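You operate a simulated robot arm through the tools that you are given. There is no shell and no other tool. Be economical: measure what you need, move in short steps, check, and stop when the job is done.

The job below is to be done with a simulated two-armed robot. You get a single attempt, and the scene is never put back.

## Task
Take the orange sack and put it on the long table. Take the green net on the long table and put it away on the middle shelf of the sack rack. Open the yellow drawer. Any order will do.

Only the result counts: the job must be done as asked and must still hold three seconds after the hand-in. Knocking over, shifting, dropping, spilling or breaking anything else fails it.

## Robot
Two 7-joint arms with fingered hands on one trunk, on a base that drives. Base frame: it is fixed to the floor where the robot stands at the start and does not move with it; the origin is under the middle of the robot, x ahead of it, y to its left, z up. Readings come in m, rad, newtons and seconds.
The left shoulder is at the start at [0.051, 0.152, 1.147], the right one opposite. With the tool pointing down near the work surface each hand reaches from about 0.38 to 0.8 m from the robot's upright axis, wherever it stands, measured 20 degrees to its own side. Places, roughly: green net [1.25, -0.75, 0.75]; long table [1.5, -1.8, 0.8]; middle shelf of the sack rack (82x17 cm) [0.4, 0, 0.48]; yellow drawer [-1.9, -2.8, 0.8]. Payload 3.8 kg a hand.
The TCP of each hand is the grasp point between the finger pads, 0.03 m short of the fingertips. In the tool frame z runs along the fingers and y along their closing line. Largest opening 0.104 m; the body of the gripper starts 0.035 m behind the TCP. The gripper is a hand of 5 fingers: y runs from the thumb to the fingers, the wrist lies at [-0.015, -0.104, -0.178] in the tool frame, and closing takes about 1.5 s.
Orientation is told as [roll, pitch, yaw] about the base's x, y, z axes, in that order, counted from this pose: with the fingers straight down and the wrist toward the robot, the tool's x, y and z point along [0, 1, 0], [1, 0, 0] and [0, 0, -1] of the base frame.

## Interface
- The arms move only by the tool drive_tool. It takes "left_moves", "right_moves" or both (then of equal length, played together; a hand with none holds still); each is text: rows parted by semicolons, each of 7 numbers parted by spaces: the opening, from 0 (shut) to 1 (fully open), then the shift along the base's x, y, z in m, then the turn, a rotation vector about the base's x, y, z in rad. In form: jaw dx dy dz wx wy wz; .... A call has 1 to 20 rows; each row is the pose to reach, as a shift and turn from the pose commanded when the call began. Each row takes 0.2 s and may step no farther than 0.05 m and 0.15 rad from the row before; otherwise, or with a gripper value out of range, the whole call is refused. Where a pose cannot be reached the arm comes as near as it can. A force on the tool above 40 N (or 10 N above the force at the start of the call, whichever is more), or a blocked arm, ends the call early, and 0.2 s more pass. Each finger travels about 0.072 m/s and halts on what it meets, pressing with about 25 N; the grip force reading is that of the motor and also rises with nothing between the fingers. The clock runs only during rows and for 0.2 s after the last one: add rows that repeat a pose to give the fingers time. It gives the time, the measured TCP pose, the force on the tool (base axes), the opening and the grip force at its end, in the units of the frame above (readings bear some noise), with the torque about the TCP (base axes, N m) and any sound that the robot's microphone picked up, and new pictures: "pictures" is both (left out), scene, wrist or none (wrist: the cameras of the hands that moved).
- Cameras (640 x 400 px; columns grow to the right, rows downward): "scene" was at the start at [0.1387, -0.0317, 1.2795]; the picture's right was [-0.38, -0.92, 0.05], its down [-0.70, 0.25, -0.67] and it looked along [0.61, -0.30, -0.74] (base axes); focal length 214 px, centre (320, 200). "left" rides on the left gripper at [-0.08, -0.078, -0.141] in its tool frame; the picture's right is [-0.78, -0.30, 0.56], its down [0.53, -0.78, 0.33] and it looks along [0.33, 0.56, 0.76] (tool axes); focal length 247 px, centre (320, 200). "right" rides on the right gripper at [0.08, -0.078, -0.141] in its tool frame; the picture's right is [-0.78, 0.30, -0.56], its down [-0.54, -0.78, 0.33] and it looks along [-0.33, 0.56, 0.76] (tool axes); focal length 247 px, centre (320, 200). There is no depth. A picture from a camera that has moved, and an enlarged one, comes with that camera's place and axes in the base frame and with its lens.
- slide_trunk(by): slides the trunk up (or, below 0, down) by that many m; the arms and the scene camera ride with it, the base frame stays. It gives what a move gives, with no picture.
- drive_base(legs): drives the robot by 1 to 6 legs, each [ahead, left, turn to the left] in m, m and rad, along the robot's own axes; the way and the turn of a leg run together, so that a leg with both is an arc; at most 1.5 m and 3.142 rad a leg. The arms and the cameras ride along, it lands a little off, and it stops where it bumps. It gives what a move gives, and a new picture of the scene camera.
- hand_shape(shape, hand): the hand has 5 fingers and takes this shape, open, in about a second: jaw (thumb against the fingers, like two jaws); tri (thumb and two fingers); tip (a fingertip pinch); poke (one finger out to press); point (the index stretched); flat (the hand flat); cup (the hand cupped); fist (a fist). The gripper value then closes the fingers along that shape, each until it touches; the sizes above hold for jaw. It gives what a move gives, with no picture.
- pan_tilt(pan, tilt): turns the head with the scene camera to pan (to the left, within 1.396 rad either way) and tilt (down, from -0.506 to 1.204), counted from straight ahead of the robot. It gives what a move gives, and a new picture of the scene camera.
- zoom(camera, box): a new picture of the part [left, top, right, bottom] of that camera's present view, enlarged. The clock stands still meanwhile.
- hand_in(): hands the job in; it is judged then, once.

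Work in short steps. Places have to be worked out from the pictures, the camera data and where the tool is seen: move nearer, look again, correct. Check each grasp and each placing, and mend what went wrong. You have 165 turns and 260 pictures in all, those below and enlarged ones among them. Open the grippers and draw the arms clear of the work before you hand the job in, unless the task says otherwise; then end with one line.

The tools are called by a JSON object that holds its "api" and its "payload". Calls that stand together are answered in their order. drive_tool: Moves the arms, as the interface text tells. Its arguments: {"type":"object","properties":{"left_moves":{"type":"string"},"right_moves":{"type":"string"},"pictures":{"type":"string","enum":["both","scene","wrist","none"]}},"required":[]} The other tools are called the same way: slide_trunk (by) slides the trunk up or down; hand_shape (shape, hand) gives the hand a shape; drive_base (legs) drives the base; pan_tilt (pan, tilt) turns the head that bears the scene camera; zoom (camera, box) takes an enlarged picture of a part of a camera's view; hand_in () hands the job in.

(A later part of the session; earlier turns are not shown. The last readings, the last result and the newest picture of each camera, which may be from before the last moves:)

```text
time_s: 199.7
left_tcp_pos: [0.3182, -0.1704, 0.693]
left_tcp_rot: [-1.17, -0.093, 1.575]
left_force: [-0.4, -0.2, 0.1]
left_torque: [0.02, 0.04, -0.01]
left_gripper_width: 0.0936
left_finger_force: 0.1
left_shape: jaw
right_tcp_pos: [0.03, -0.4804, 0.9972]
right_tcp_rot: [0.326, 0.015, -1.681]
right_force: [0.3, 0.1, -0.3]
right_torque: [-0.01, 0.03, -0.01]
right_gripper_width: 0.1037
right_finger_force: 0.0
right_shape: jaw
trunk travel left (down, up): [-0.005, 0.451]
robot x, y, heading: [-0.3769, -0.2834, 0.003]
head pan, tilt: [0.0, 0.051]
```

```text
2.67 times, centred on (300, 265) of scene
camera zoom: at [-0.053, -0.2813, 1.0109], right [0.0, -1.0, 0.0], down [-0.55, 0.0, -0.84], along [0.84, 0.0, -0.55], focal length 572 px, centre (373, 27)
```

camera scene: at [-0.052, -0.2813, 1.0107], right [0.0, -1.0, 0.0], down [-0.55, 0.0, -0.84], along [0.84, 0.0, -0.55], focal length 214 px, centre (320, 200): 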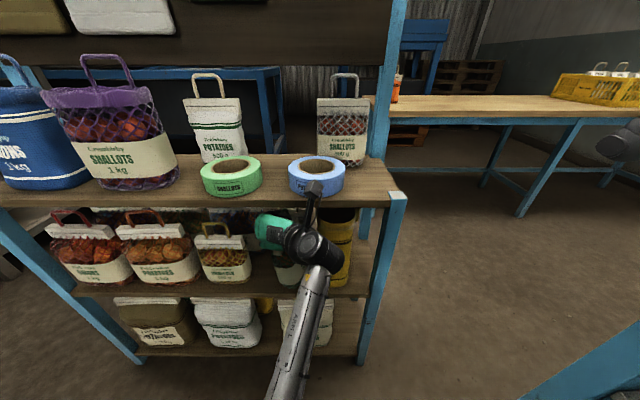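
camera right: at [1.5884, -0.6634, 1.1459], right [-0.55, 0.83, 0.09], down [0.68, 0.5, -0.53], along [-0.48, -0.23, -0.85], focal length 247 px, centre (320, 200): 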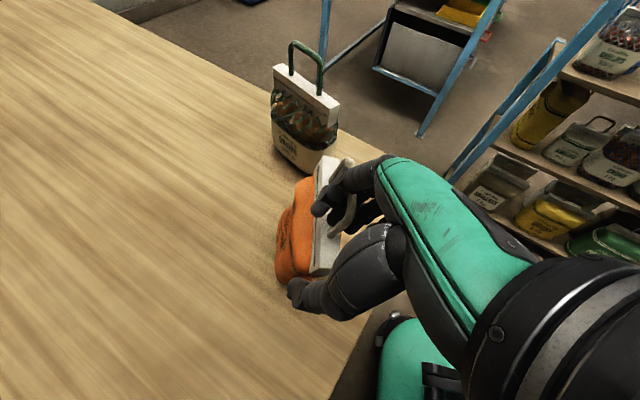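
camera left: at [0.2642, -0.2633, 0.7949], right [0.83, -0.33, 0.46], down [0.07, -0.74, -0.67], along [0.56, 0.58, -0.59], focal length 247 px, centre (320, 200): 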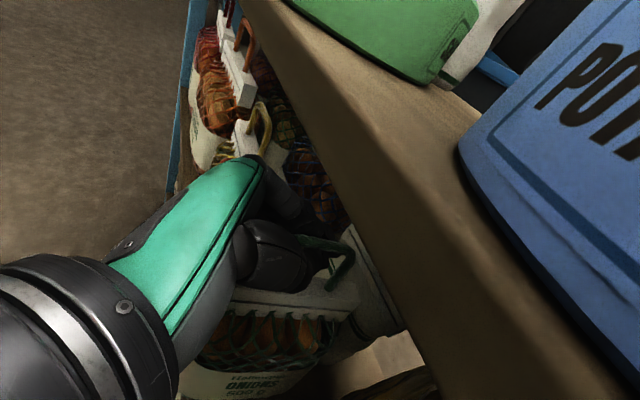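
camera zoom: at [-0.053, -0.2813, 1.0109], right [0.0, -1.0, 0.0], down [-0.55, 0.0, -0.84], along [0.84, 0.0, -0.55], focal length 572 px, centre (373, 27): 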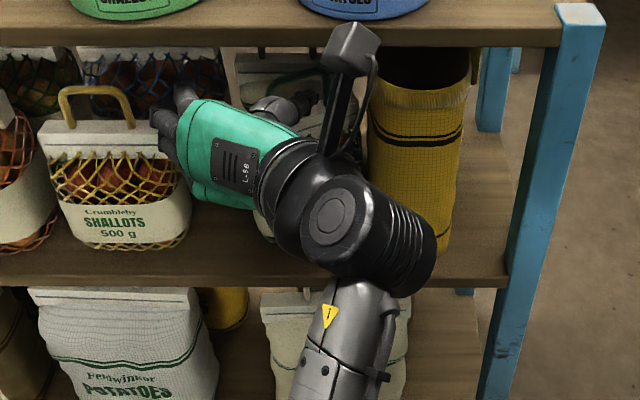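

The net stays put and the force is nil. I now back the base straight out to draw the hand clear.

{"api": "drive_base", "payload": {"legs": [[-0.06, 0, 0]]}}

{"api": "zoom", "payload": {"camera": "left", "box": [160, 150, 480, 400]}}

```text
time_s: 200.7
left_tcp_pos: [0.2561, -0.1706, 0.6897]
left_tcp_rot: [-1.163, -0.097, 1.573]
left_force: [-1.1, 0.0, 0.3]
left_torque: [0.02, 0.0, -0.01]
left_gripper_width: 0.0936
left_finger_force: 0.0
left_shape: jaw
right_tcp_pos: [-0.0319, -0.4807, 0.9978]
right_tcp_rot: [0.329, 0.017, -1.681]
right_force: [-0.7, 0.7, 0.7]
right_torque: [0.02, -0.06, 0.01]
right_gripper_width: 0.1037
right_finger_force: 0.0
right_shape: jaw
trunk travel left (down, up): [-0.005, 0.451]
robot x, y, heading: [-0.4374, -0.2825, 0.004]
head pan, tilt: [0.0, 0.051]
camera scene: at [-0.115, -0.2814, 1.0115], right [0.0, -1.0, 0.0], down [-0.54, 0.0, -0.84], along [0.84, 0.0, -0.54], focal length 214 px, centre (320, 200)
```

scene: 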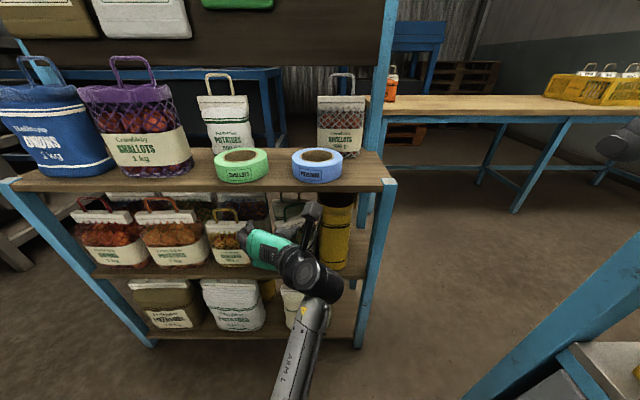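

```text
1.60 times, centred on (320, 275) of left
camera zoom: at [0.1585, -0.2616, 0.811], right [0.82, -0.34, 0.46], down [0.1, -0.71, -0.7], along [0.57, 0.61, -0.55], focal length 395 px, centre (320, 80)
```

zoom: 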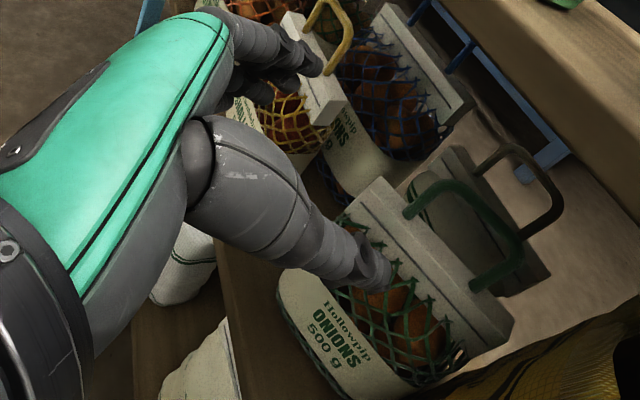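

The net stands upright on the shelf and the hand is nearly out. I back off further.

{"api": "drive_base", "payload": {"legs": [[-0.16, 0, 0]]}}

{"api": "zoom", "payload": {"camera": "left", "box": [0, 0, 640, 400]}}

{"api": "zoom", "payload": {"camera": "scene", "box": [160, 130, 400, 320]}}

```text
time_s: 202.1
left_tcp_pos: [0.0967, -0.1703, 0.6888]
left_tcp_rot: [-1.164, -0.101, 1.572]
left_force: [-1.1, -0.1, 0.7]
left_torque: [-0.01, 0.03, 0.01]
left_gripper_width: 0.0934
left_finger_force: 0.2
left_shape: jaw
right_tcp_pos: [-0.1931, -0.4818, 0.9976]
right_tcp_rot: [0.328, 0.016, -1.681]
right_force: [-0.6, -0.2, 1.3]
right_torque: [-0.01, -0.05, 0.02]
right_gripper_width: 0.1036
right_finger_force: 0.0
right_shape: jaw
trunk travel left (down, up): [-0.005, 0.451]
robot x, y, heading: [-0.596, -0.2862, -0.001]
head pan, tilt: [0.0, 0.051]
camera scene: at [-0.2753, -0.2822, 1.0113], right [0.0, -1.0, 0.0], down [-0.55, 0.0, -0.84], along [0.84, 0.0, -0.55], focal length 214 px, centre (320, 200)
```

scene: 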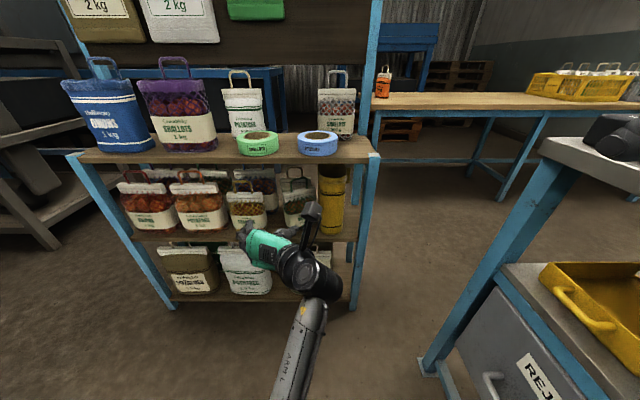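

```text
1.00 times, centred on (320, 200) of left (not enlarged: the box is as wide or as high as the picture)
camera zoom: at [-0.0017, -0.2618, 0.8101], right [0.82, -0.34, 0.46], down [0.1, -0.71, -0.7], along [0.57, 0.62, -0.55], focal length 247 px, centre (320, 200)
```

zoom: 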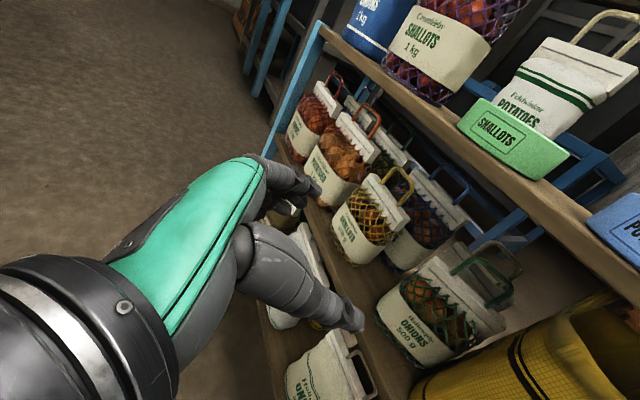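

```text
2.11 times, centred on (280, 225) of scene
camera zoom: at [-0.2753, -0.2822, 1.0113], right [0.0, -1.0, 0.0], down [-0.55, 0.0, -0.84], along [0.84, 0.0, -0.55], focal length 452 px, centre (404, 147)
```

zoom: 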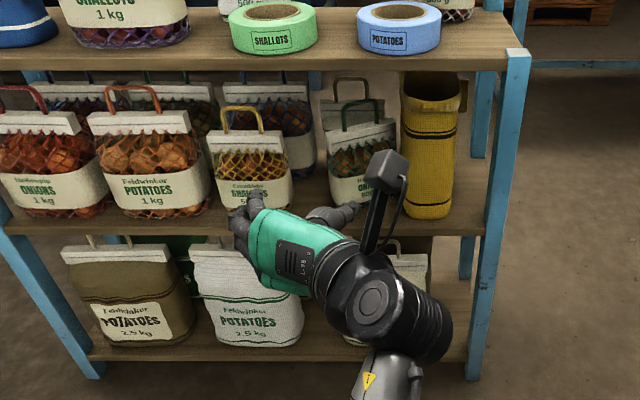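

Both net and sack are placed. Now for the drawer: I raise the left hand and the trunk, and look to the right and behind.

{"api": "drive_tool", "payload": {"left_moves": "0.9 -0.01 0 0.045 0 0 0; 0.9 -0.01 0 0.09 0 0 0; 0.9 -0.01 0 0.13 0 0 0; 0.9 -0.01 0 0.18 0 0 0; 0.9 -0.01 0 0.22 0 0 0; 0.9 -0.01 0 0.26 0 0 0; 0.9 -0.01 0 0.3 0 0 0", "pictures": "none"}}

{"api": "slide_trunk", "payload": {"by": 0.225}}

{"api": "drive_base", "payload": {"legs": [[-0.1, 0.1, 0], [0, 0, -1.57]]}}

{"api": "pan_tilt", "payload": {"pan": 0.3, "tilt": 0.3}}

{"api": "pan_tilt", "payload": {"pan": -0.9, "tilt": 0.3}}

```text
time_s: 203.7
left_tcp_pos: [0.0868, -0.1718, 0.9889]
left_tcp_rot: [-1.163, -0.102, 1.572]
left_force: [0.2, -0.3, -0.5]
left_torque: [0.01, 0.02, -0.01]
left_gripper_width: 0.0934
left_finger_force: 0.1
left_shape: jaw
right_tcp_pos: [-0.1922, -0.4818, 0.9976]
right_tcp_rot: [0.329, 0.017, -1.681]
right_force: [-0.6, 0.7, -0.2]
right_torque: [-0.02, -0.03, -0.02]
right_gripper_width: 0.1036
right_finger_force: 0.0
right_shape: jaw
trunk travel left (down, up): [-0.005, 0.451]
robot x, y, heading: [-0.5967, -0.2896, 0.006]
head pan, tilt: [0.0, 0.051]
```

```text
time_s: 206.1
left_tcp_pos: [0.0868, -0.1703, 1.2142]
left_tcp_rot: [-1.163, -0.1, 1.573]
left_force: [-0.2, 0.9, 0.1]
left_torque: [0.02, 0.01, -0.01]
left_gripper_width: 0.0937
left_finger_force: 0.0
left_shape: jaw
right_tcp_pos: [-0.1921, -0.4819, 1.2225]
right_tcp_rot: [0.325, 0.015, -1.681]
right_force: [0.5, -0.6, 0.7]
right_torque: [0.0, 0.01, 0.0]
right_gripper_width: 0.1039
right_finger_force: 0.0
right_shape: jaw
trunk travel left (down, up): [-0.23, 0.226]
robot x, y, heading: [-0.5981, -0.2853, 0.005]
head pan, tilt: [0.0, 0.051]
```

```text
time_s: 211.3
left_tcp_pos: [-0.583, -0.8687, 1.213]
left_tcp_rot: [-1.164, -0.101, 0.002]
left_force: [0.4, -0.1, 0.1]
left_torque: [0.0, -0.03, 0.0]
left_gripper_width: 0.0934
left_finger_force: 0.1
left_shape: jaw
right_tcp_pos: [-0.8948, -0.5907, 1.2224]
right_tcp_rot: [0.328, 0.015, 3.033]
right_force: [-1.3, -0.1, -0.3]
right_torque: [-0.01, 0.0, 0.02]
right_gripper_width: 0.1039
right_finger_force: 0.0
right_shape: jaw
trunk travel left (down, up): [-0.23, 0.226]
robot x, y, heading: [-0.6974, -0.1874, -1.566]
head pan, tilt: [0.0, 0.051]
camera scene: at [-0.6972, -0.3404, 1.3425], right [-1.0, -0.01, 0.0], down [0.0, 0.19, -0.98], along [0.01, -0.98, -0.19], focal length 214 px, centre (320, 200)
```

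scene: 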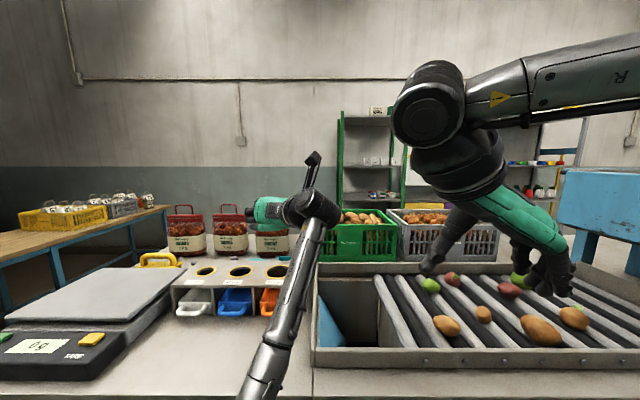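

```text
time_s: 212.1
left_tcp_pos: [-0.5821, -0.8686, 1.2146]
left_tcp_rot: [-1.163, -0.102, 0.003]
left_force: [-0.3, -0.5, -0.2]
left_torque: [0.0, 0.01, 0.01]
left_gripper_width: 0.0934
left_finger_force: 0.1
left_shape: jaw
right_tcp_pos: [-0.8942, -0.5911, 1.2232]
right_tcp_rot: [0.327, 0.016, 3.033]
right_force: [0.4, 0.6, 0.7]
right_torque: [0.0, 0.01, -0.01]
right_gripper_width: 0.1038
right_finger_force: 0.1
right_shape: jaw
trunk travel left (down, up): [-0.23, 0.226]
robot x, y, heading: [-0.7019, -0.1813, -1.563]
head pan, tilt: [0.3, 0.3]
camera scene: at [-0.6696, -0.3352, 1.3199], right [-0.95, -0.3, -0.04], down [-0.09, 0.41, -0.91], along [0.29, -0.86, -0.42], focal length 214 px, centre (320, 200)
```

scene: 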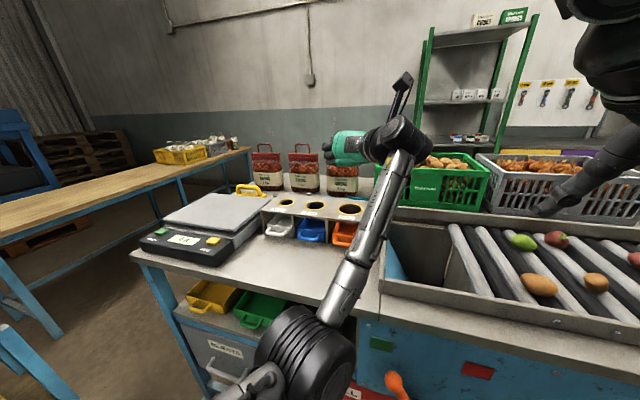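

```text
time_s: 213.5
left_tcp_pos: [-0.5819, -0.8682, 1.2121]
left_tcp_rot: [-1.165, -0.1, 0.003]
left_force: [1.2, 0.1, 0.0]
left_torque: [0.01, -0.02, 0.01]
left_gripper_width: 0.0936
left_finger_force: 0.1
left_shape: jaw
right_tcp_pos: [-0.8944, -0.5908, 1.2214]
right_tcp_rot: [0.329, 0.016, 3.034]
right_force: [1.4, -0.3, -0.4]
right_torque: [0.01, 0.01, 0.01]
right_gripper_width: 0.1039
right_finger_force: 0.1
right_shape: jaw
trunk travel left (down, up): [-0.23, 0.226]
robot x, y, heading: [-0.6985, -0.184, -1.567]
head pan, tilt: [-0.901, 0.3]
camera scene: at [-0.7705, -0.3049, 1.3241], right [-0.63, 0.77, 0.11], down [0.23, 0.31, -0.92], along [-0.75, -0.55, -0.37], focal length 214 px, centre (320, 200)
```

scene: 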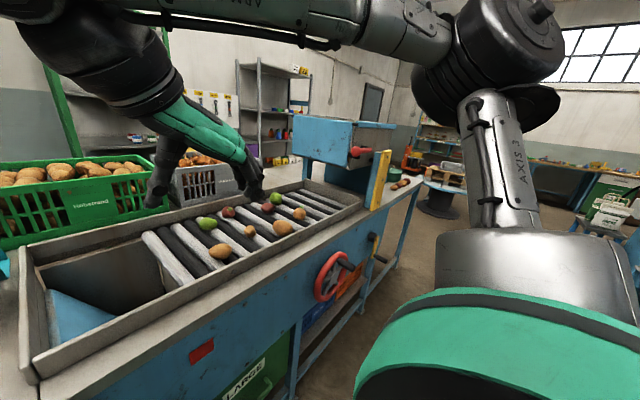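

The bench runs along y about -0.75 toward -x, with a shelving unit bearing coloured drawers behind it. I turn to face -x and look along the way.

{"api": "drive_base", "payload": {"legs": [[0, 0, -1.57]]}}

{"api": "pan_tilt", "payload": {"pan": 0.1, "tilt": 0.35}}

{"api": "pan_tilt", "payload": {"pan": 0.8, "tilt": 0.3}}

```text
time_s: 217.7
left_tcp_pos: [-1.3836, -0.2947, 1.2127]
left_tcp_rot: [-1.164, -0.1, -1.573]
left_force: [1.0, -0.6, -0.5]
left_torque: [0.03, 0.01, 0.02]
left_gripper_width: 0.0935
left_finger_force: 0.0
left_shape: jaw
right_tcp_pos: [-1.1031, 0.0158, 1.2237]
right_tcp_rot: [0.329, 0.017, 1.456]
right_force: [1.0, 0.4, 0.4]
right_torque: [0.03, -0.02, 0.0]
right_gripper_width: 0.1038
right_finger_force: 0.1
right_shape: jaw
trunk travel left (down, up): [-0.23, 0.226]
robot x, y, heading: [-0.6915, -0.1829, 3.139]
head pan, tilt: [-0.901, 0.3]
camera scene: at [-0.8188, -0.11, 1.3241], right [0.78, 0.62, 0.11], down [0.31, -0.23, -0.92], along [-0.55, 0.75, -0.37], focal length 214 px, centre (320, 200)
```

scene: 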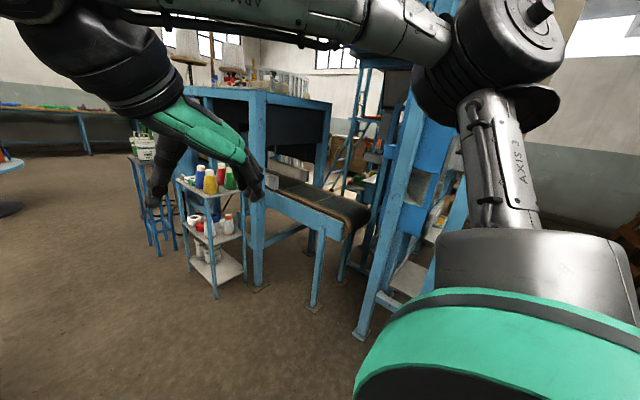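

```text
time_s: 219.0
left_tcp_pos: [-1.3837, -0.295, 1.2124]
left_tcp_rot: [-1.164, -0.101, -1.574]
left_force: [0.3, 1.0, 0.2]
left_torque: [0.05, 0.02, -0.03]
left_gripper_width: 0.0939
left_finger_force: 0.0
left_shape: jaw
right_tcp_pos: [-1.1021, 0.0143, 1.2235]
right_tcp_rot: [0.328, 0.014, 1.456]
right_force: [0.7, 0.6, 0.0]
right_torque: [0.01, -0.01, 0.01]
right_gripper_width: 0.1038
right_finger_force: 0.1
right_shape: jaw
trunk travel left (down, up): [-0.23, 0.226]
robot x, y, heading: [-0.7001, -0.1828, 3.138]
head pan, tilt: [0.099, 0.351]
camera scene: at [-0.8526, -0.1923, 1.3147], right [-0.1, 1.0, -0.01], down [0.47, 0.03, -0.88], along [-0.88, -0.09, -0.47], focal length 214 px, centre (320, 200)
```

scene: 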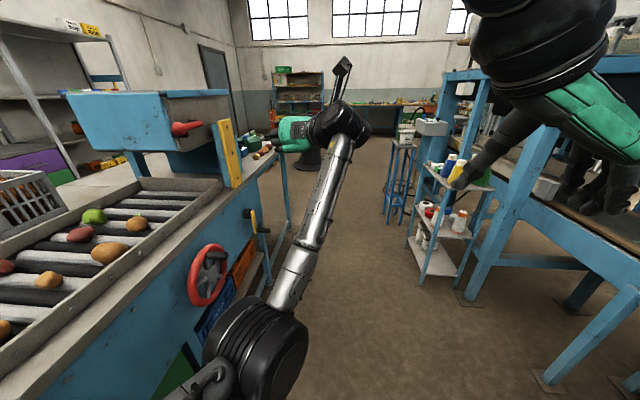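

```text
time_s: 220.1
left_tcp_pos: [-1.3823, -0.2952, 1.2132]
left_tcp_rot: [-1.164, -0.102, -1.573]
left_force: [0.1, 0.2, 0.4]
left_torque: [0.03, -0.02, -0.01]
left_gripper_width: 0.0935
left_finger_force: 0.2
left_shape: jaw
right_tcp_pos: [-1.1023, 0.015, 1.2214]
right_tcp_rot: [0.328, 0.016, 1.455]
right_force: [0.2, 0.0, 0.0]
right_torque: [0.02, -0.04, -0.01]
right_gripper_width: 0.1039
right_finger_force: 0.1
right_shape: jaw
trunk travel left (down, up): [-0.23, 0.226]
robot x, y, heading: [-0.6981, -0.1825, 3.14]
head pan, tilt: [0.799, 0.3]
camera scene: at [-0.8261, -0.2501, 1.3231], right [-0.71, 0.7, -0.1], down [0.33, 0.21, -0.92], along [-0.62, -0.68, -0.38], focal length 214 px, centre (320, 200)
```

scene: 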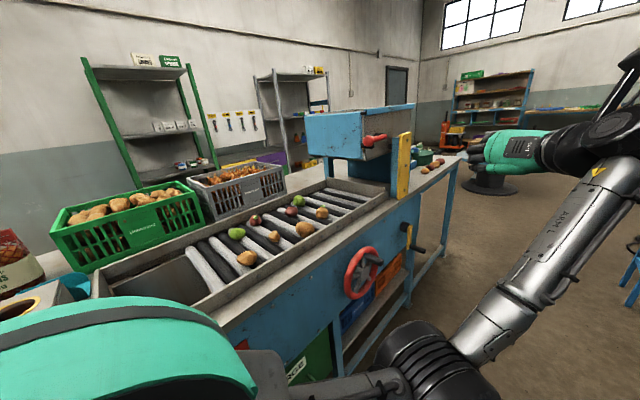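

The bench ends near x -2.35 and the aisle at y about -0.15 is clear beyond. I drive along it past the bench end.

{"api": "drive_base", "payload": {"legs": [[1.1, -0.06, 0], [1.15, 0, 0]]}}

{"api": "pan_tilt", "payload": {"pan": 1.3, "tilt": 0.4}}

```text
time_s: 231.2
left_tcp_pos: [-3.639, -0.2118, 1.2134]
left_tcp_rot: [-1.165, -0.1, -1.581]
left_force: [0.3, -0.4, 0.2]
left_torque: [0.01, 0.04, 0.02]
left_gripper_width: 0.0933
left_finger_force: 0.0
left_shape: jaw
right_tcp_pos: [-3.3569, 0.0968, 1.2227]
right_tcp_rot: [0.328, 0.017, 1.45]
right_force: [-0.8, 0.3, 0.2]
right_torque: [0.03, 0.02, 0.0]
right_gripper_width: 0.1036
right_finger_force: 0.1
right_shape: jaw
trunk travel left (down, up): [-0.23, 0.226]
robot x, y, heading: [-2.9546, -0.1019, 3.136]
head pan, tilt: [0.799, 0.3]
camera scene: at [-3.0815, -0.1692, 1.3232], right [-0.71, 0.7, -0.1], down [0.33, 0.21, -0.92], along [-0.62, -0.68, -0.38], focal length 214 px, centre (320, 200)
```

scene: 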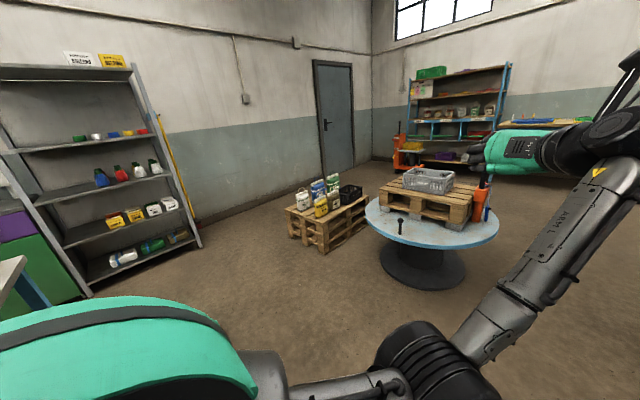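

```text
time_s: 232.1
left_tcp_pos: [-3.6395, -0.2095, 1.2142]
left_tcp_rot: [-1.164, -0.101, -1.581]
left_force: [-0.2, -0.8, 0.1]
left_torque: [0.02, -0.02, -0.01]
left_gripper_width: 0.0933
left_finger_force: 0.1
left_shape: jaw
right_tcp_pos: [-3.357, 0.0968, 1.2215]
right_tcp_rot: [0.328, 0.016, 1.45]
right_force: [0.0, -0.2, -0.1]
right_torque: [-0.02, 0.0, 0.02]
right_gripper_width: 0.1037
right_finger_force: 0.1
right_shape: jaw
trunk travel left (down, up): [-0.23, 0.226]
robot x, y, heading: [-2.9548, -0.1051, 3.134]
head pan, tilt: [1.3, 0.4]
camera scene: at [-3.0406, -0.1918, 1.3194], right [-0.95, 0.27, -0.13], down [0.23, 0.37, -0.9], along [-0.2, -0.89, -0.42], focal length 214 px, centre (320, 200)
```

scene: 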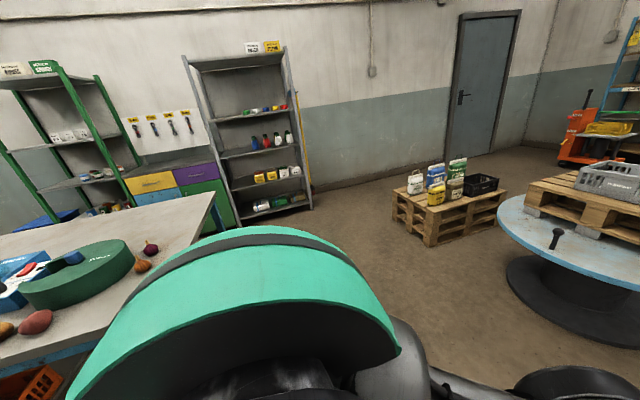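

The yellow drawer is in a low cabinet between the green and grey shelves on the far wall, facing +y. I turn to face it and drive down past the bench end.

{"api": "drive_base", "payload": {"legs": [[0, 0, 1.57], [1.0, 0, 0]]}}

{"api": "pan_tilt", "payload": {"pan": 0.7, "tilt": 0.4}}

```text
time_s: 241.1
left_tcp_pos: [-2.8556, -1.7795, 1.2137]
left_tcp_rot: [-1.164, -0.101, -0.01]
left_force: [0.1, 0.3, 0.0]
left_torque: [-0.01, -0.01, 0.03]
left_gripper_width: 0.0934
left_finger_force: 0.0
left_shape: jaw
right_tcp_pos: [-3.1635, -1.4978, 1.2219]
right_tcp_rot: [0.329, 0.016, 3.02]
right_force: [-0.4, -0.3, -0.3]
right_torque: [0.01, -0.02, 0.01]
right_gripper_width: 0.104
right_finger_force: 0.1
right_shape: jaw
trunk travel left (down, up): [-0.23, 0.226]
robot x, y, heading: [-2.9637, -1.0953, -1.58]
head pan, tilt: [1.3, 0.4]
camera scene: at [-2.8744, -1.1811, 1.3194], right [-0.27, -0.95, -0.13], down [-0.37, 0.23, -0.9], along [0.89, -0.2, -0.42], focal length 214 px, centre (320, 200)
```

scene: 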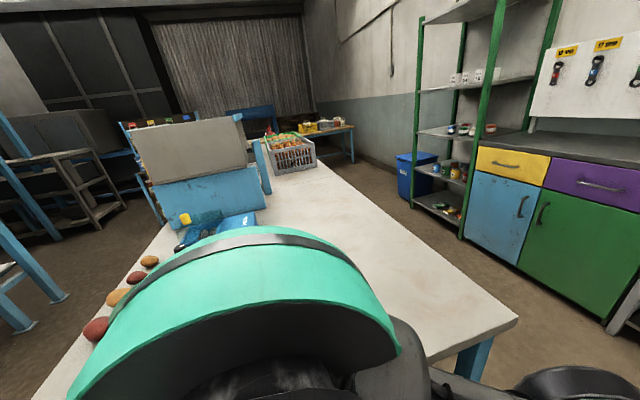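

```text
time_s: 242.1
left_tcp_pos: [-2.8563, -1.7793, 1.2138]
left_tcp_rot: [-1.165, -0.101, -0.009]
left_force: [0.0, 0.1, 0.2]
left_torque: [0.01, 0.01, -0.01]
left_gripper_width: 0.0934
left_finger_force: 0.2
left_shape: jaw
right_tcp_pos: [-3.1638, -1.4982, 1.2225]
right_tcp_rot: [0.327, 0.016, 3.021]
right_force: [-0.4, -0.1, -0.2]
right_torque: [0.01, 0.01, 0.0]
right_gripper_width: 0.1042
right_finger_force: 0.1
right_shape: jaw
trunk travel left (down, up): [-0.23, 0.226]
robot x, y, heading: [-2.9611, -1.0956, -1.576]
head pan, tilt: [0.7, 0.4]
camera scene: at [-2.9043, -1.2264, 1.3132], right [-0.77, -0.63, -0.09], down [-0.25, 0.42, -0.87], along [0.59, -0.65, -0.48], focal length 214 px, centre (320, 200)
```

scene: 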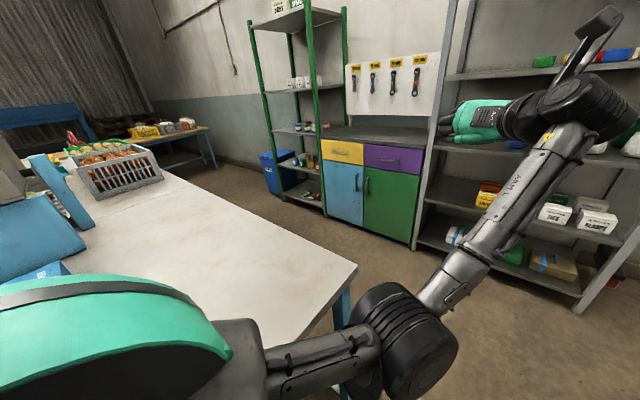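

The yellow drawer's front is near (-1.95, -2.585), handle height about 0.82, with a metre of corridor before it. Here in free space I roll the left hand so it closes vertically with the fingers pointing ahead.

{"api": "drive_tool", "payload": {"left_moves": "0.9 0 0 -0.01 0 -0.14 0; 0.9 0 0 -0.02 0 -0.28 0; 0.9 0 0 -0.03 0 -0.42 0; 0.9 0 0 -0.04 0 -0.56 0; 0.9 0 0 -0.05 0 -0.7 0; 0.9 0 0 -0.05 0 -0.84 0; 0.9 0 0 -0.05 0 -0.98 0; 0.9 0 0 -0.05 0 -1.12 0; 0.9 0 0 -0.05 0 -1.26 0; 0.9 0 0 -0.05 0 -1.4 0; 0.9 0 0 -0.05 0 -1.54 0; 0.9 0 0 -0.05 0 -1.57 0", "pictures": "none"}}

{"api": "drive_tool", "payload": {"left_moves": "0.9 0 0 0 0 0 -0.14; 0.9 0 0 0 0 0 -0.28; 0.9 0 0 0 0 0 -0.4; 0.9 0 0 0 0 0 -0.4", "pictures": "scene"}}

```text
time_s: 244.7
left_tcp_pos: [-2.8571, -1.7796, 1.1637]
left_tcp_rot: [1.89, -1.468, -3.054]
left_force: [-0.2, -0.2, -0.5]
left_torque: [0.01, 0.0, 0.01]
left_gripper_width: 0.0934
left_finger_force: 0.0
left_shape: jaw
right_tcp_pos: [-3.1641, -1.4992, 1.2225]
right_tcp_rot: [0.328, 0.015, 3.019]
right_force: [-0.7, -0.7, 0.0]
right_torque: [0.0, -0.04, 0.04]
right_gripper_width: 0.1039
right_finger_force: 0.0
right_shape: jaw
trunk travel left (down, up): [-0.23, 0.226]
robot x, y, heading: [-2.9616, -1.0955, -1.579]
head pan, tilt: [0.7, 0.4]
```

```text
time_s: 245.8
left_tcp_pos: [-2.9129, -1.7852, 1.1858]
left_tcp_rot: [2.144, -1.458, 2.53]
left_force: [-0.7, 0.9, 0.9]
left_torque: [-0.02, 0.01, 0.01]
left_gripper_width: 0.0934
left_finger_force: 0.1
left_shape: jaw
right_tcp_pos: [-3.2052, -1.4918, 1.2232]
right_tcp_rot: [0.334, 0.029, 2.984]
right_force: [-0.3, 1.0, 0.5]
right_torque: [-0.01, -0.02, 0.03]
right_gripper_width: 0.1038
right_finger_force: 0.1
right_shape: jaw
trunk travel left (down, up): [-0.23, 0.226]
robot x, y, heading: [-2.9728, -1.1055, -1.613]
head pan, tilt: [0.7, 0.4]
stopped in row 4 (left hand): the arm was blocked; the commanded pose is now the measured one
camera scene: at [-2.9381, -1.2306, 1.3155], right [-0.79, -0.6, -0.09], down [-0.22, 0.42, -0.88], along [0.57, -0.68, -0.47], focal length 214 px, centre (320, 200)
```

scene: 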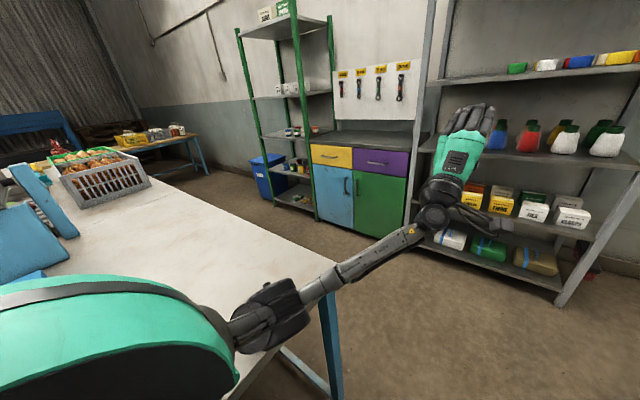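

The left elbow met the bench end, so I move the base right, away from it, at once.

{"api": "drive_base", "payload": {"legs": [[0, -0.2, 0.03]]}}

{"api": "pan_tilt", "payload": {"pan": 1.0, "tilt": 0.5}}

```text
time_s: 247.5
left_tcp_pos: [-3.0696, -1.7884, 1.1711]
left_tcp_rot: [2.019, -1.474, 2.696]
left_force: [-0.8, -0.5, -0.4]
left_torque: [0.01, -0.02, -0.02]
left_gripper_width: 0.0937
left_finger_force: 0.0
left_shape: jaw
right_tcp_pos: [-3.3751, -1.5055, 1.2233]
right_tcp_rot: [0.326, 0.013, 3.022]
right_force: [-0.5, -0.3, -0.6]
right_torque: [-0.01, 0.01, -0.01]
right_gripper_width: 0.1036
right_finger_force: 0.0
right_shape: jaw
trunk travel left (down, up): [-0.23, 0.226]
robot x, y, heading: [-3.1746, -1.0998, -1.579]
head pan, tilt: [0.7, 0.4]
camera scene: at [-3.1146, -1.2347, 1.3131], right [-0.77, -0.63, -0.09], down [-0.25, 0.42, -0.87], along [0.59, -0.65, -0.48], focal length 214 px, centre (320, 200)
```

scene: 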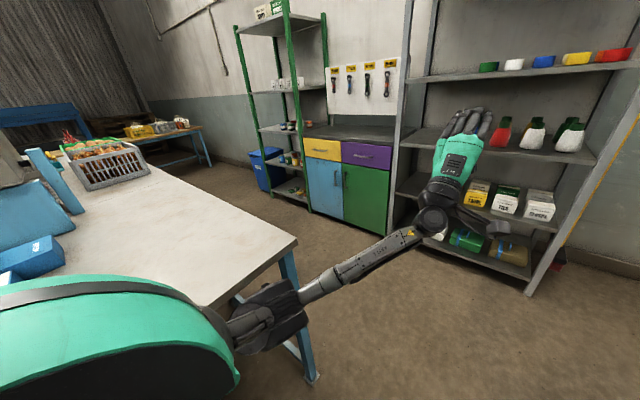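

```text
time_s: 248.3
left_tcp_pos: [-3.0702, -1.788, 1.172]
left_tcp_rot: [2.014, -1.474, 2.7]
left_force: [-0.5, -0.4, 0.4]
left_torque: [-0.01, -0.02, 0.0]
left_gripper_width: 0.0936
left_finger_force: 0.1
left_shape: jaw
right_tcp_pos: [-3.3759, -1.5058, 1.2226]
right_tcp_rot: [0.326, 0.016, 3.021]
right_force: [-0.1, 0.3, -0.3]
right_torque: [0.0, -0.01, -0.05]
right_gripper_width: 0.104
right_finger_force: 0.1
right_shape: jaw
trunk travel left (down, up): [-0.23, 0.226]
robot x, y, heading: [-3.1775, -1.1048, -1.577]
head pan, tilt: [1.0, 0.499]
camera scene: at [-3.0989, -1.2119, 1.3071], right [-0.55, -0.83, -0.11], down [-0.4, 0.38, -0.84], along [0.74, -0.41, -0.54], focal length 214 px, centre (320, 200)
```

scene: 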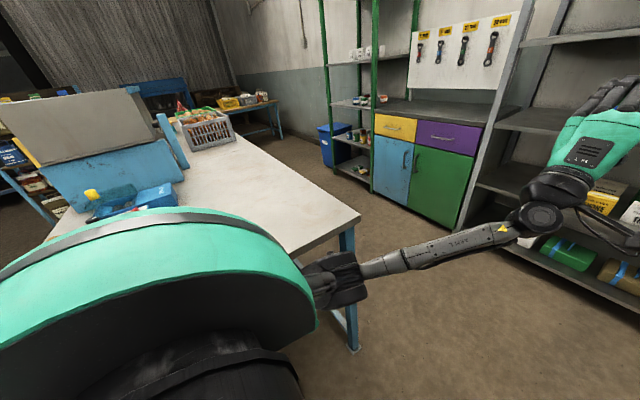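

The hand now points straight ahead with vertical closing. To enter the corridor I draw it in toward the body as far as the arm allows.

{"api": "drive_tool", "payload": {"left_moves": "0.6 0 0.04 -0.01 0 0 0; 0.6 0 0.08 -0.02 0 0 0; 0.6 0 0.12 -0.04 0 0 0; 0.6 0 0.16 -0.06 0 0 0; 0.6 0 0.2 -0.08 0 0 0; 0.6 0 0.2 -0.1 0 0 0", "pictures": "scene"}}

```text
time_s: 249.7
left_tcp_pos: [-3.0684, -1.5877, 1.0712]
left_tcp_rot: [2.013, -1.473, 2.7]
left_force: [0.5, -0.3, 0.4]
left_torque: [-0.02, -0.02, 0.03]
left_gripper_width: 0.0628
left_finger_force: 0.0
left_shape: jaw
right_tcp_pos: [-3.3755, -1.5072, 1.221]
right_tcp_rot: [0.325, 0.012, 3.02]
right_force: [0.3, 0.0, 0.4]
right_torque: [0.0, -0.01, 0.0]
right_gripper_width: 0.1038
right_finger_force: 0.1
right_shape: jaw
trunk travel left (down, up): [-0.23, 0.226]
robot x, y, heading: [-3.1718, -1.1033, -1.578]
head pan, tilt: [1.0, 0.499]
camera scene: at [-3.0985, -1.2126, 1.307], right [-0.55, -0.83, -0.11], down [-0.4, 0.38, -0.83], along [0.74, -0.41, -0.54], focal length 214 px, centre (320, 200)
```

scene: 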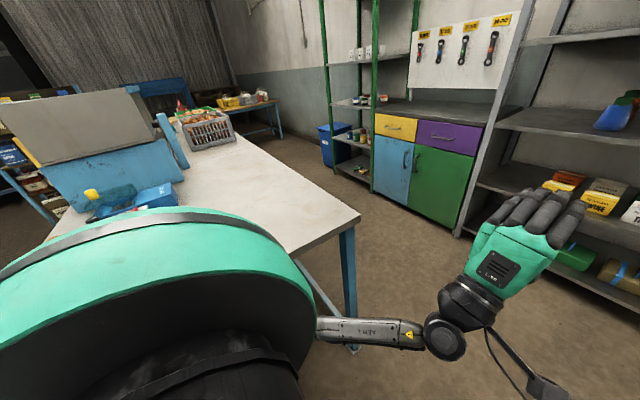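

The hand draws in well. Floor points put the cabinet front at y about -2.75 with the yellow drawer's handle near (-1.84, -2.75, 0.76). I drive down to y -2.05 and strafe left in front of it.

{"api": "drive_base", "payload": {"legs": [[0.95, 0, 0], [0, 0.6, 0], [0, 0.6, 0]]}}

{"api": "pan_tilt", "payload": {"pan": 0.1, "tilt": 0.7}}

{"api": "zoom", "payload": {"camera": "left", "box": [0, 0, 640, 400]}}

```text
time_s: 260.6
left_tcp_pos: [-1.8637, -2.5328, 1.0706]
left_tcp_rot: [2.015, -1.474, 2.703]
left_force: [-0.8, -1.2, -0.4]
left_torque: [0.02, 0.01, 0.0]
left_gripper_width: 0.0627
left_finger_force: 0.0
left_shape: jaw
right_tcp_pos: [-2.1713, -2.4543, 1.2227]
right_tcp_rot: [0.324, 0.015, 3.028]
right_force: [0.9, 0.4, -0.5]
right_torque: [0.07, -0.01, 0.01]
right_gripper_width: 0.1039
right_finger_force: 0.1
right_shape: jaw
trunk travel left (down, up): [-0.23, 0.226]
robot x, y, heading: [-1.9714, -2.0514, -1.574]
head pan, tilt: [1.0, 0.499]
camera scene: at [-1.8953, -2.1579, 1.3071], right [-0.54, -0.83, -0.11], down [-0.4, 0.38, -0.84], along [0.74, -0.41, -0.54], focal length 214 px, centre (320, 200)
```

scene: 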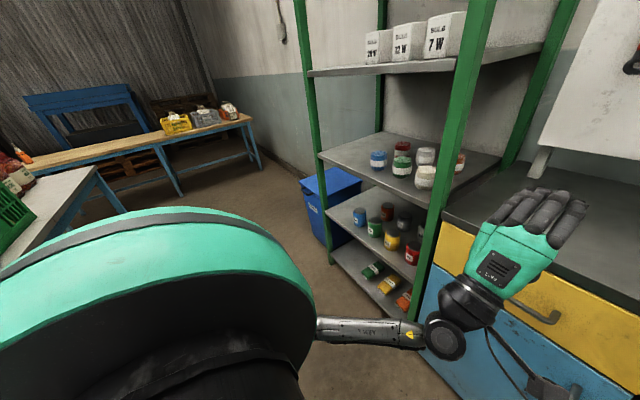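

```text
time_s: 261.8
left_tcp_pos: [-1.8647, -2.5334, 1.072]
left_tcp_rot: [2.014, -1.474, 2.703]
left_force: [-0.2, 0.8, 1.0]
left_torque: [-0.01, 0.01, 0.01]
left_gripper_width: 0.0629
left_finger_force: 0.0
left_shape: jaw
right_tcp_pos: [-2.1708, -2.4548, 1.2224]
right_tcp_rot: [0.326, 0.016, 3.026]
right_force: [-0.6, 0.5, -0.6]
right_torque: [0.01, -0.01, 0.01]
right_gripper_width: 0.1039
right_finger_force: 0.2
right_shape: jaw
trunk travel left (down, up): [-0.23, 0.226]
robot x, y, heading: [-1.9706, -2.0485, -1.57]
head pan, tilt: [0.099, 0.7]
camera scene: at [-1.9632, -2.1904, 1.2847], right [-1.0, -0.1, -0.01], down [-0.06, 0.74, -0.67], along [0.08, -0.67, -0.74], focal length 214 px, centre (320, 200)
```

scene: 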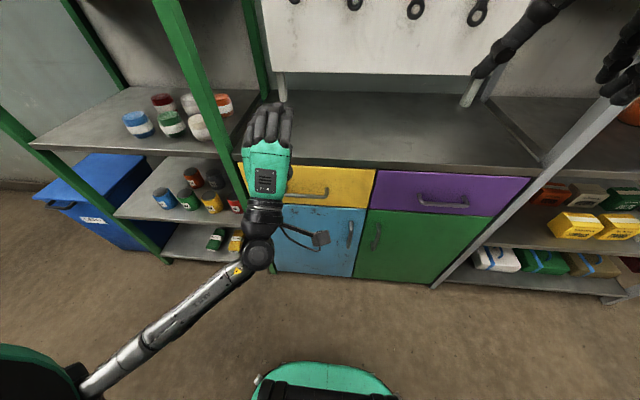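

```text
1.00 times, centred on (320, 200) of left (not enlarged: the box is as wide or as high as the picture)
camera zoom: at [-1.9371, -2.3968, 0.9819], right [-0.74, -0.58, -0.34], down [0.6, -0.36, -0.71], along [0.29, -0.73, 0.61], focal length 247 px, centre (320, 200)
```

zoom: 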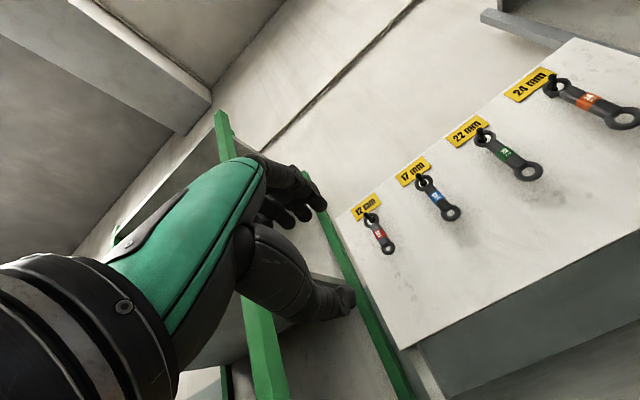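

Triangulating the handle's right end from two views gives about (-1.93, -2.65, 0.817). I lower the trunk, which also gives a second viewpoint to measure the handle.

{"api": "slide_trunk", "payload": {"by": -0.18}}

{"api": "pan_tilt", "payload": {"pan": 0.1, "tilt": 0.3}}

{"api": "zoom", "payload": {"camera": "left", "box": [0, 0, 640, 400]}}

```text
time_s: 263.8
left_tcp_pos: [-1.8637, -2.532, 0.8927]
left_tcp_rot: [2.03, -1.471, 2.692]
left_force: [0.3, 0.0, 0.5]
left_torque: [-0.01, -0.02, -0.03]
left_gripper_width: 0.0627
left_finger_force: 0.0
left_shape: jaw
right_tcp_pos: [-2.1696, -2.4531, 1.0429]
right_tcp_rot: [0.327, 0.014, 3.026]
right_force: [-0.2, 0.2, 0.4]
right_torque: [0.01, 0.02, -0.03]
right_gripper_width: 0.104
right_finger_force: 0.1
right_shape: jaw
trunk travel left (down, up): [-0.05, 0.406]
robot x, y, heading: [-1.9739, -2.0475, -1.572]
head pan, tilt: [0.099, 0.7]
```

```text
time_s: 264.7
left_tcp_pos: [-1.8633, -2.5328, 0.8913]
left_tcp_rot: [2.014, -1.474, 2.707]
left_force: [-0.4, -0.1, -0.1]
left_torque: [0.0, 0.01, -0.01]
left_gripper_width: 0.063
left_finger_force: 0.1
left_shape: jaw
right_tcp_pos: [-2.1712, -2.4538, 1.0427]
right_tcp_rot: [0.327, 0.016, 3.025]
right_force: [0.3, 0.4, -0.2]
right_torque: [-0.04, 0.01, 0.01]
right_gripper_width: 0.1037
right_finger_force: 0.0
right_shape: jaw
trunk travel left (down, up): [-0.05, 0.406]
robot x, y, heading: [-1.9736, -2.0492, -1.569]
head pan, tilt: [0.099, 0.3]
camera scene: at [-1.9628, -2.3254, 1.0657], right [-1.0, -0.09, -0.04], down [-0.03, 0.67, -0.75], along [0.09, -0.74, -0.66], focal length 214 px, centre (320, 200)
```

scene: 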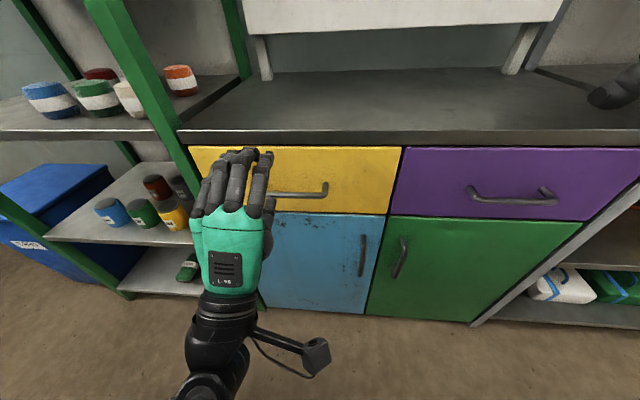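

```text
1.00 times, centred on (320, 200) of left (not enlarged: the box is as wide or as high as the picture)
camera zoom: at [-1.9372, -2.3969, 0.8018], right [-0.74, -0.58, -0.34], down [0.6, -0.36, -0.71], along [0.29, -0.73, 0.61], focal length 247 px, centre (320, 200)
```

zoom: 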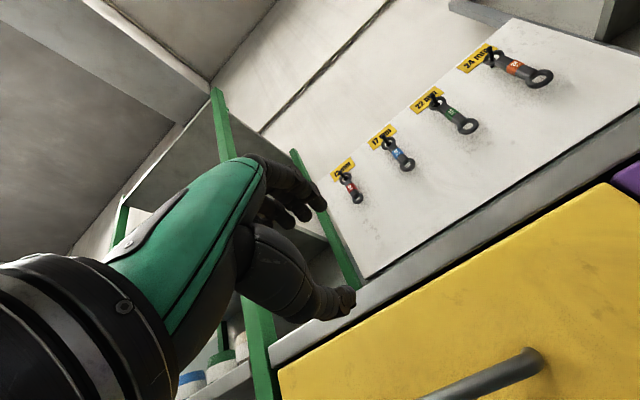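

The handle runs from about x -1.93 to -1.76 at y -2.69, z 0.77. I lower the open hand to that height, still short of it.

{"api": "drive_tool", "payload": {"left_moves": "0.6 0.005 0 -0.03 0 0 0; 0.6 0.01 0 -0.06 0 0 0; 0.6 0.01 0 -0.09 0 0 0; 0.6 0.01 -0.01 -0.12 0 0 0; 0.6 0.01 -0.03 -0.121 0 0 0", "pictures": "both"}}

```text
time_s: 265.9
left_tcp_pos: [-1.8548, -2.5621, 0.7702]
left_tcp_rot: [2.01, -1.473, 2.708]
left_force: [1.1, -0.1, 0.8]
left_torque: [-0.01, 0.03, 0.02]
left_gripper_width: 0.0627
left_finger_force: 0.0
left_shape: jaw
right_tcp_pos: [-2.1714, -2.4532, 1.043]
right_tcp_rot: [0.327, 0.013, 3.025]
right_force: [-0.1, -0.4, -0.2]
right_torque: [0.02, -0.03, 0.02]
right_gripper_width: 0.1042
right_finger_force: 0.0
right_shape: jaw
trunk travel left (down, up): [-0.05, 0.406]
robot x, y, heading: [-1.9752, -2.0472, -1.575]
head pan, tilt: [0.099, 0.3]
camera scene: at [-1.9628, -2.3256, 1.0657], right [-1.0, -0.09, -0.04], down [-0.03, 0.66, -0.75], along [0.09, -0.74, -0.66], focal length 214 px, centre (320, 200)
camera left: at [-1.9277, -2.4265, 0.6802], right [-0.74, -0.58, -0.34], down [0.6, -0.36, -0.71], along [0.29, -0.73, 0.61], focal length 247 px, centre (320, 200)
```

scene: 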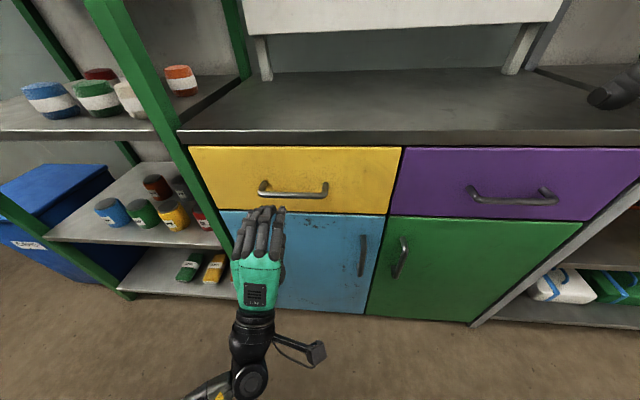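
left: 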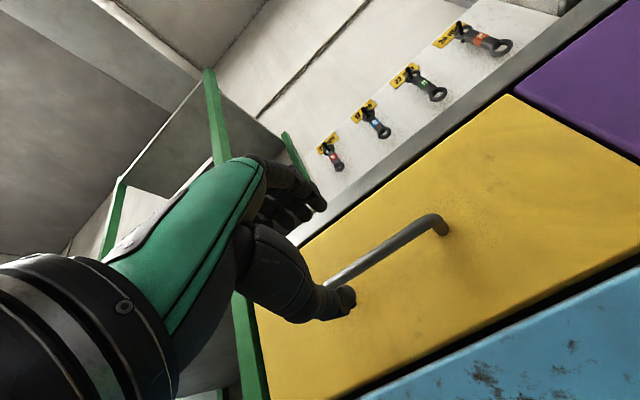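

The handle is centred at x -1.86, y about -2.68, z 0.772, and it lies between thumb and fingers. I advance 0.10 m and close on it.

{"api": "drive_tool", "payload": {"left_moves": "0.6 0 -0.03 0.001 0 0 0; 0.6 0 -0.06 0.002 0 0 0; 0.6 0 -0.085 0.002 0 0 0; 0.6 0 -0.102 0.002 0 0 0; 0.6 0 -0.102 0.002 0 0 0", "pictures": "both"}}

```text
time_s: 267.1
left_tcp_pos: [-1.8537, -2.6652, 0.7741]
left_tcp_rot: [2.016, -1.473, 2.706]
left_force: [0.3, -0.1, 0.3]
left_torque: [0.03, 0.01, -0.02]
left_gripper_width: 0.063
left_finger_force: 0.0
left_shape: jaw
right_tcp_pos: [-2.1694, -2.4533, 1.0418]
right_tcp_rot: [0.328, 0.015, 3.028]
right_force: [-0.2, 0.4, 0.4]
right_torque: [-0.01, -0.01, -0.03]
right_gripper_width: 0.1039
right_finger_force: 0.0
right_shape: jaw
trunk travel left (down, up): [-0.05, 0.406]
robot x, y, heading: [-1.9716, -2.0512, -1.572]
head pan, tilt: [0.099, 0.3]
camera scene: at [-1.9627, -2.3253, 1.0658], right [-1.0, -0.09, -0.04], down [-0.03, 0.66, -0.75], along [0.09, -0.74, -0.66], focal length 214 px, centre (320, 200)
camera left: at [-1.9277, -2.5291, 0.6831], right [-0.74, -0.58, -0.34], down [0.6, -0.36, -0.71], along [0.29, -0.73, 0.61], focal length 247 px, centre (320, 200)
```

scene: 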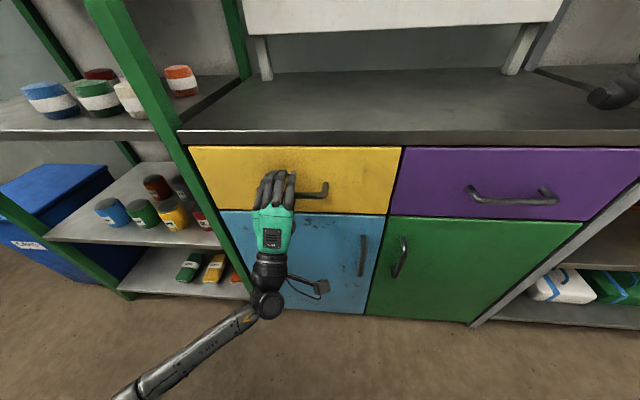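
left: 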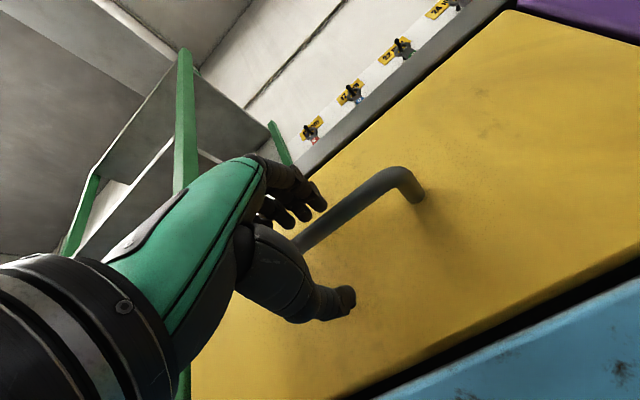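

The bar now lies right at the grasp point. I close on it.

{"api": "drive_tool", "payload": {"left_moves": "0.45 0 -0.005 0 0 0 0; 0.3 0 -0.005 0 0 0 0; 0.15 0 -0.005 0 0 0 0; 0 0 -0.005 0 0 0 0; 0 0 -0.005 0 0 0 0; 0 0 -0.005 0 0 0 0; 0 0 -0.005 0 0 0 0", "pictures": "wrist"}}

```text
time_s: 268.7
left_tcp_pos: [-1.8536, -2.6703, 0.7718]
left_tcp_rot: [2.002, -1.471, 2.717]
left_force: [0.8, -0.1, -3.2]
left_torque: [-0.01, -0.07, -0.03]
left_gripper_width: 0.0
left_finger_force: 24.6
left_shape: jaw
right_tcp_pos: [-2.1704, -2.4546, 1.0421]
right_tcp_rot: [0.326, 0.014, 3.026]
right_force: [-0.1, 0.0, 0.0]
right_torque: [-0.05, -0.01, -0.04]
right_gripper_width: 0.1039
right_finger_force: 0.1
right_shape: jaw
trunk travel left (down, up): [-0.05, 0.406]
robot x, y, heading: [-1.9715, -2.0518, -1.571]
head pan, tilt: [0.099, 0.3]
camera left: at [-1.9275, -2.534, 0.6824], right [-0.74, -0.58, -0.34], down [0.6, -0.36, -0.71], along [0.29, -0.74, 0.61], focal length 247 px, centre (320, 200)
```

left: 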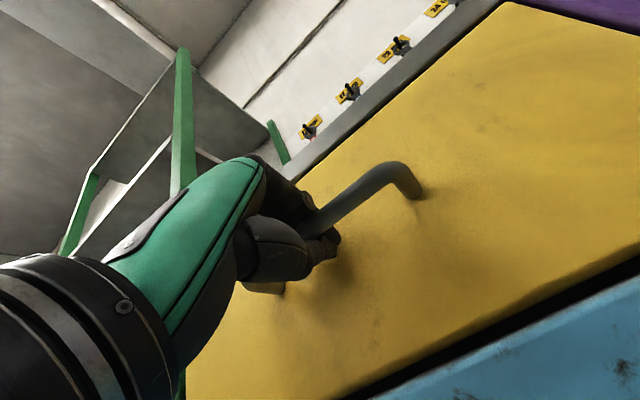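

The fingers have closed around the bar. I pull back gently.

{"api": "drive_tool", "payload": {"left_moves": "0 0 0.01 0 0 0 0; 0 0 0.02 0 0 0 0; 0 0 0.035 0 0 0 0; 0 0 0.05 0 0 0 0; 0 0 0.065 0 0 0 0", "pictures": "both"}}

```text
time_s: 269.9
left_tcp_pos: [-1.8534, -2.6045, 0.7721]
left_tcp_rot: [2.004, -1.473, 2.716]
left_force: [-0.3, -0.2, -5.4]
left_torque: [0.0, -0.03, 0.02]
left_gripper_width: 0.0002
left_finger_force: 25.3
left_shape: jaw
right_tcp_pos: [-2.1706, -2.455, 1.0425]
right_tcp_rot: [0.325, 0.016, 3.028]
right_force: [0.1, 0.3, 0.5]
right_torque: [0.03, -0.06, 0.02]
right_gripper_width: 0.1036
right_finger_force: 0.1
right_shape: jaw
trunk travel left (down, up): [-0.05, 0.406]
robot x, y, heading: [-1.9746, -2.0499, -1.576]
head pan, tilt: [0.099, 0.3]
camera scene: at [-1.9627, -2.3256, 1.0657], right [-1.0, -0.09, -0.04], down [-0.03, 0.66, -0.75], along [0.09, -0.74, -0.66], focal length 214 px, centre (320, 200)
camera left: at [-1.9275, -2.4681, 0.6824], right [-0.74, -0.58, -0.34], down [0.6, -0.36, -0.71], along [0.29, -0.73, 0.61], focal length 247 px, centre (320, 200)
```

scene: 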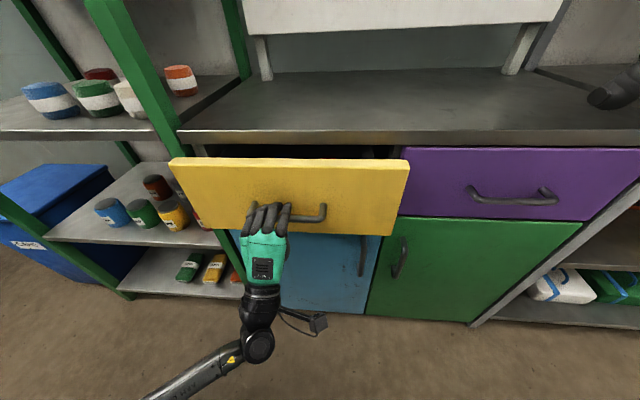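
left: 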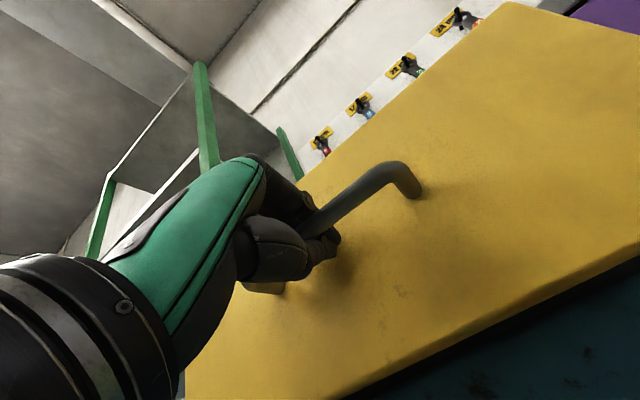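

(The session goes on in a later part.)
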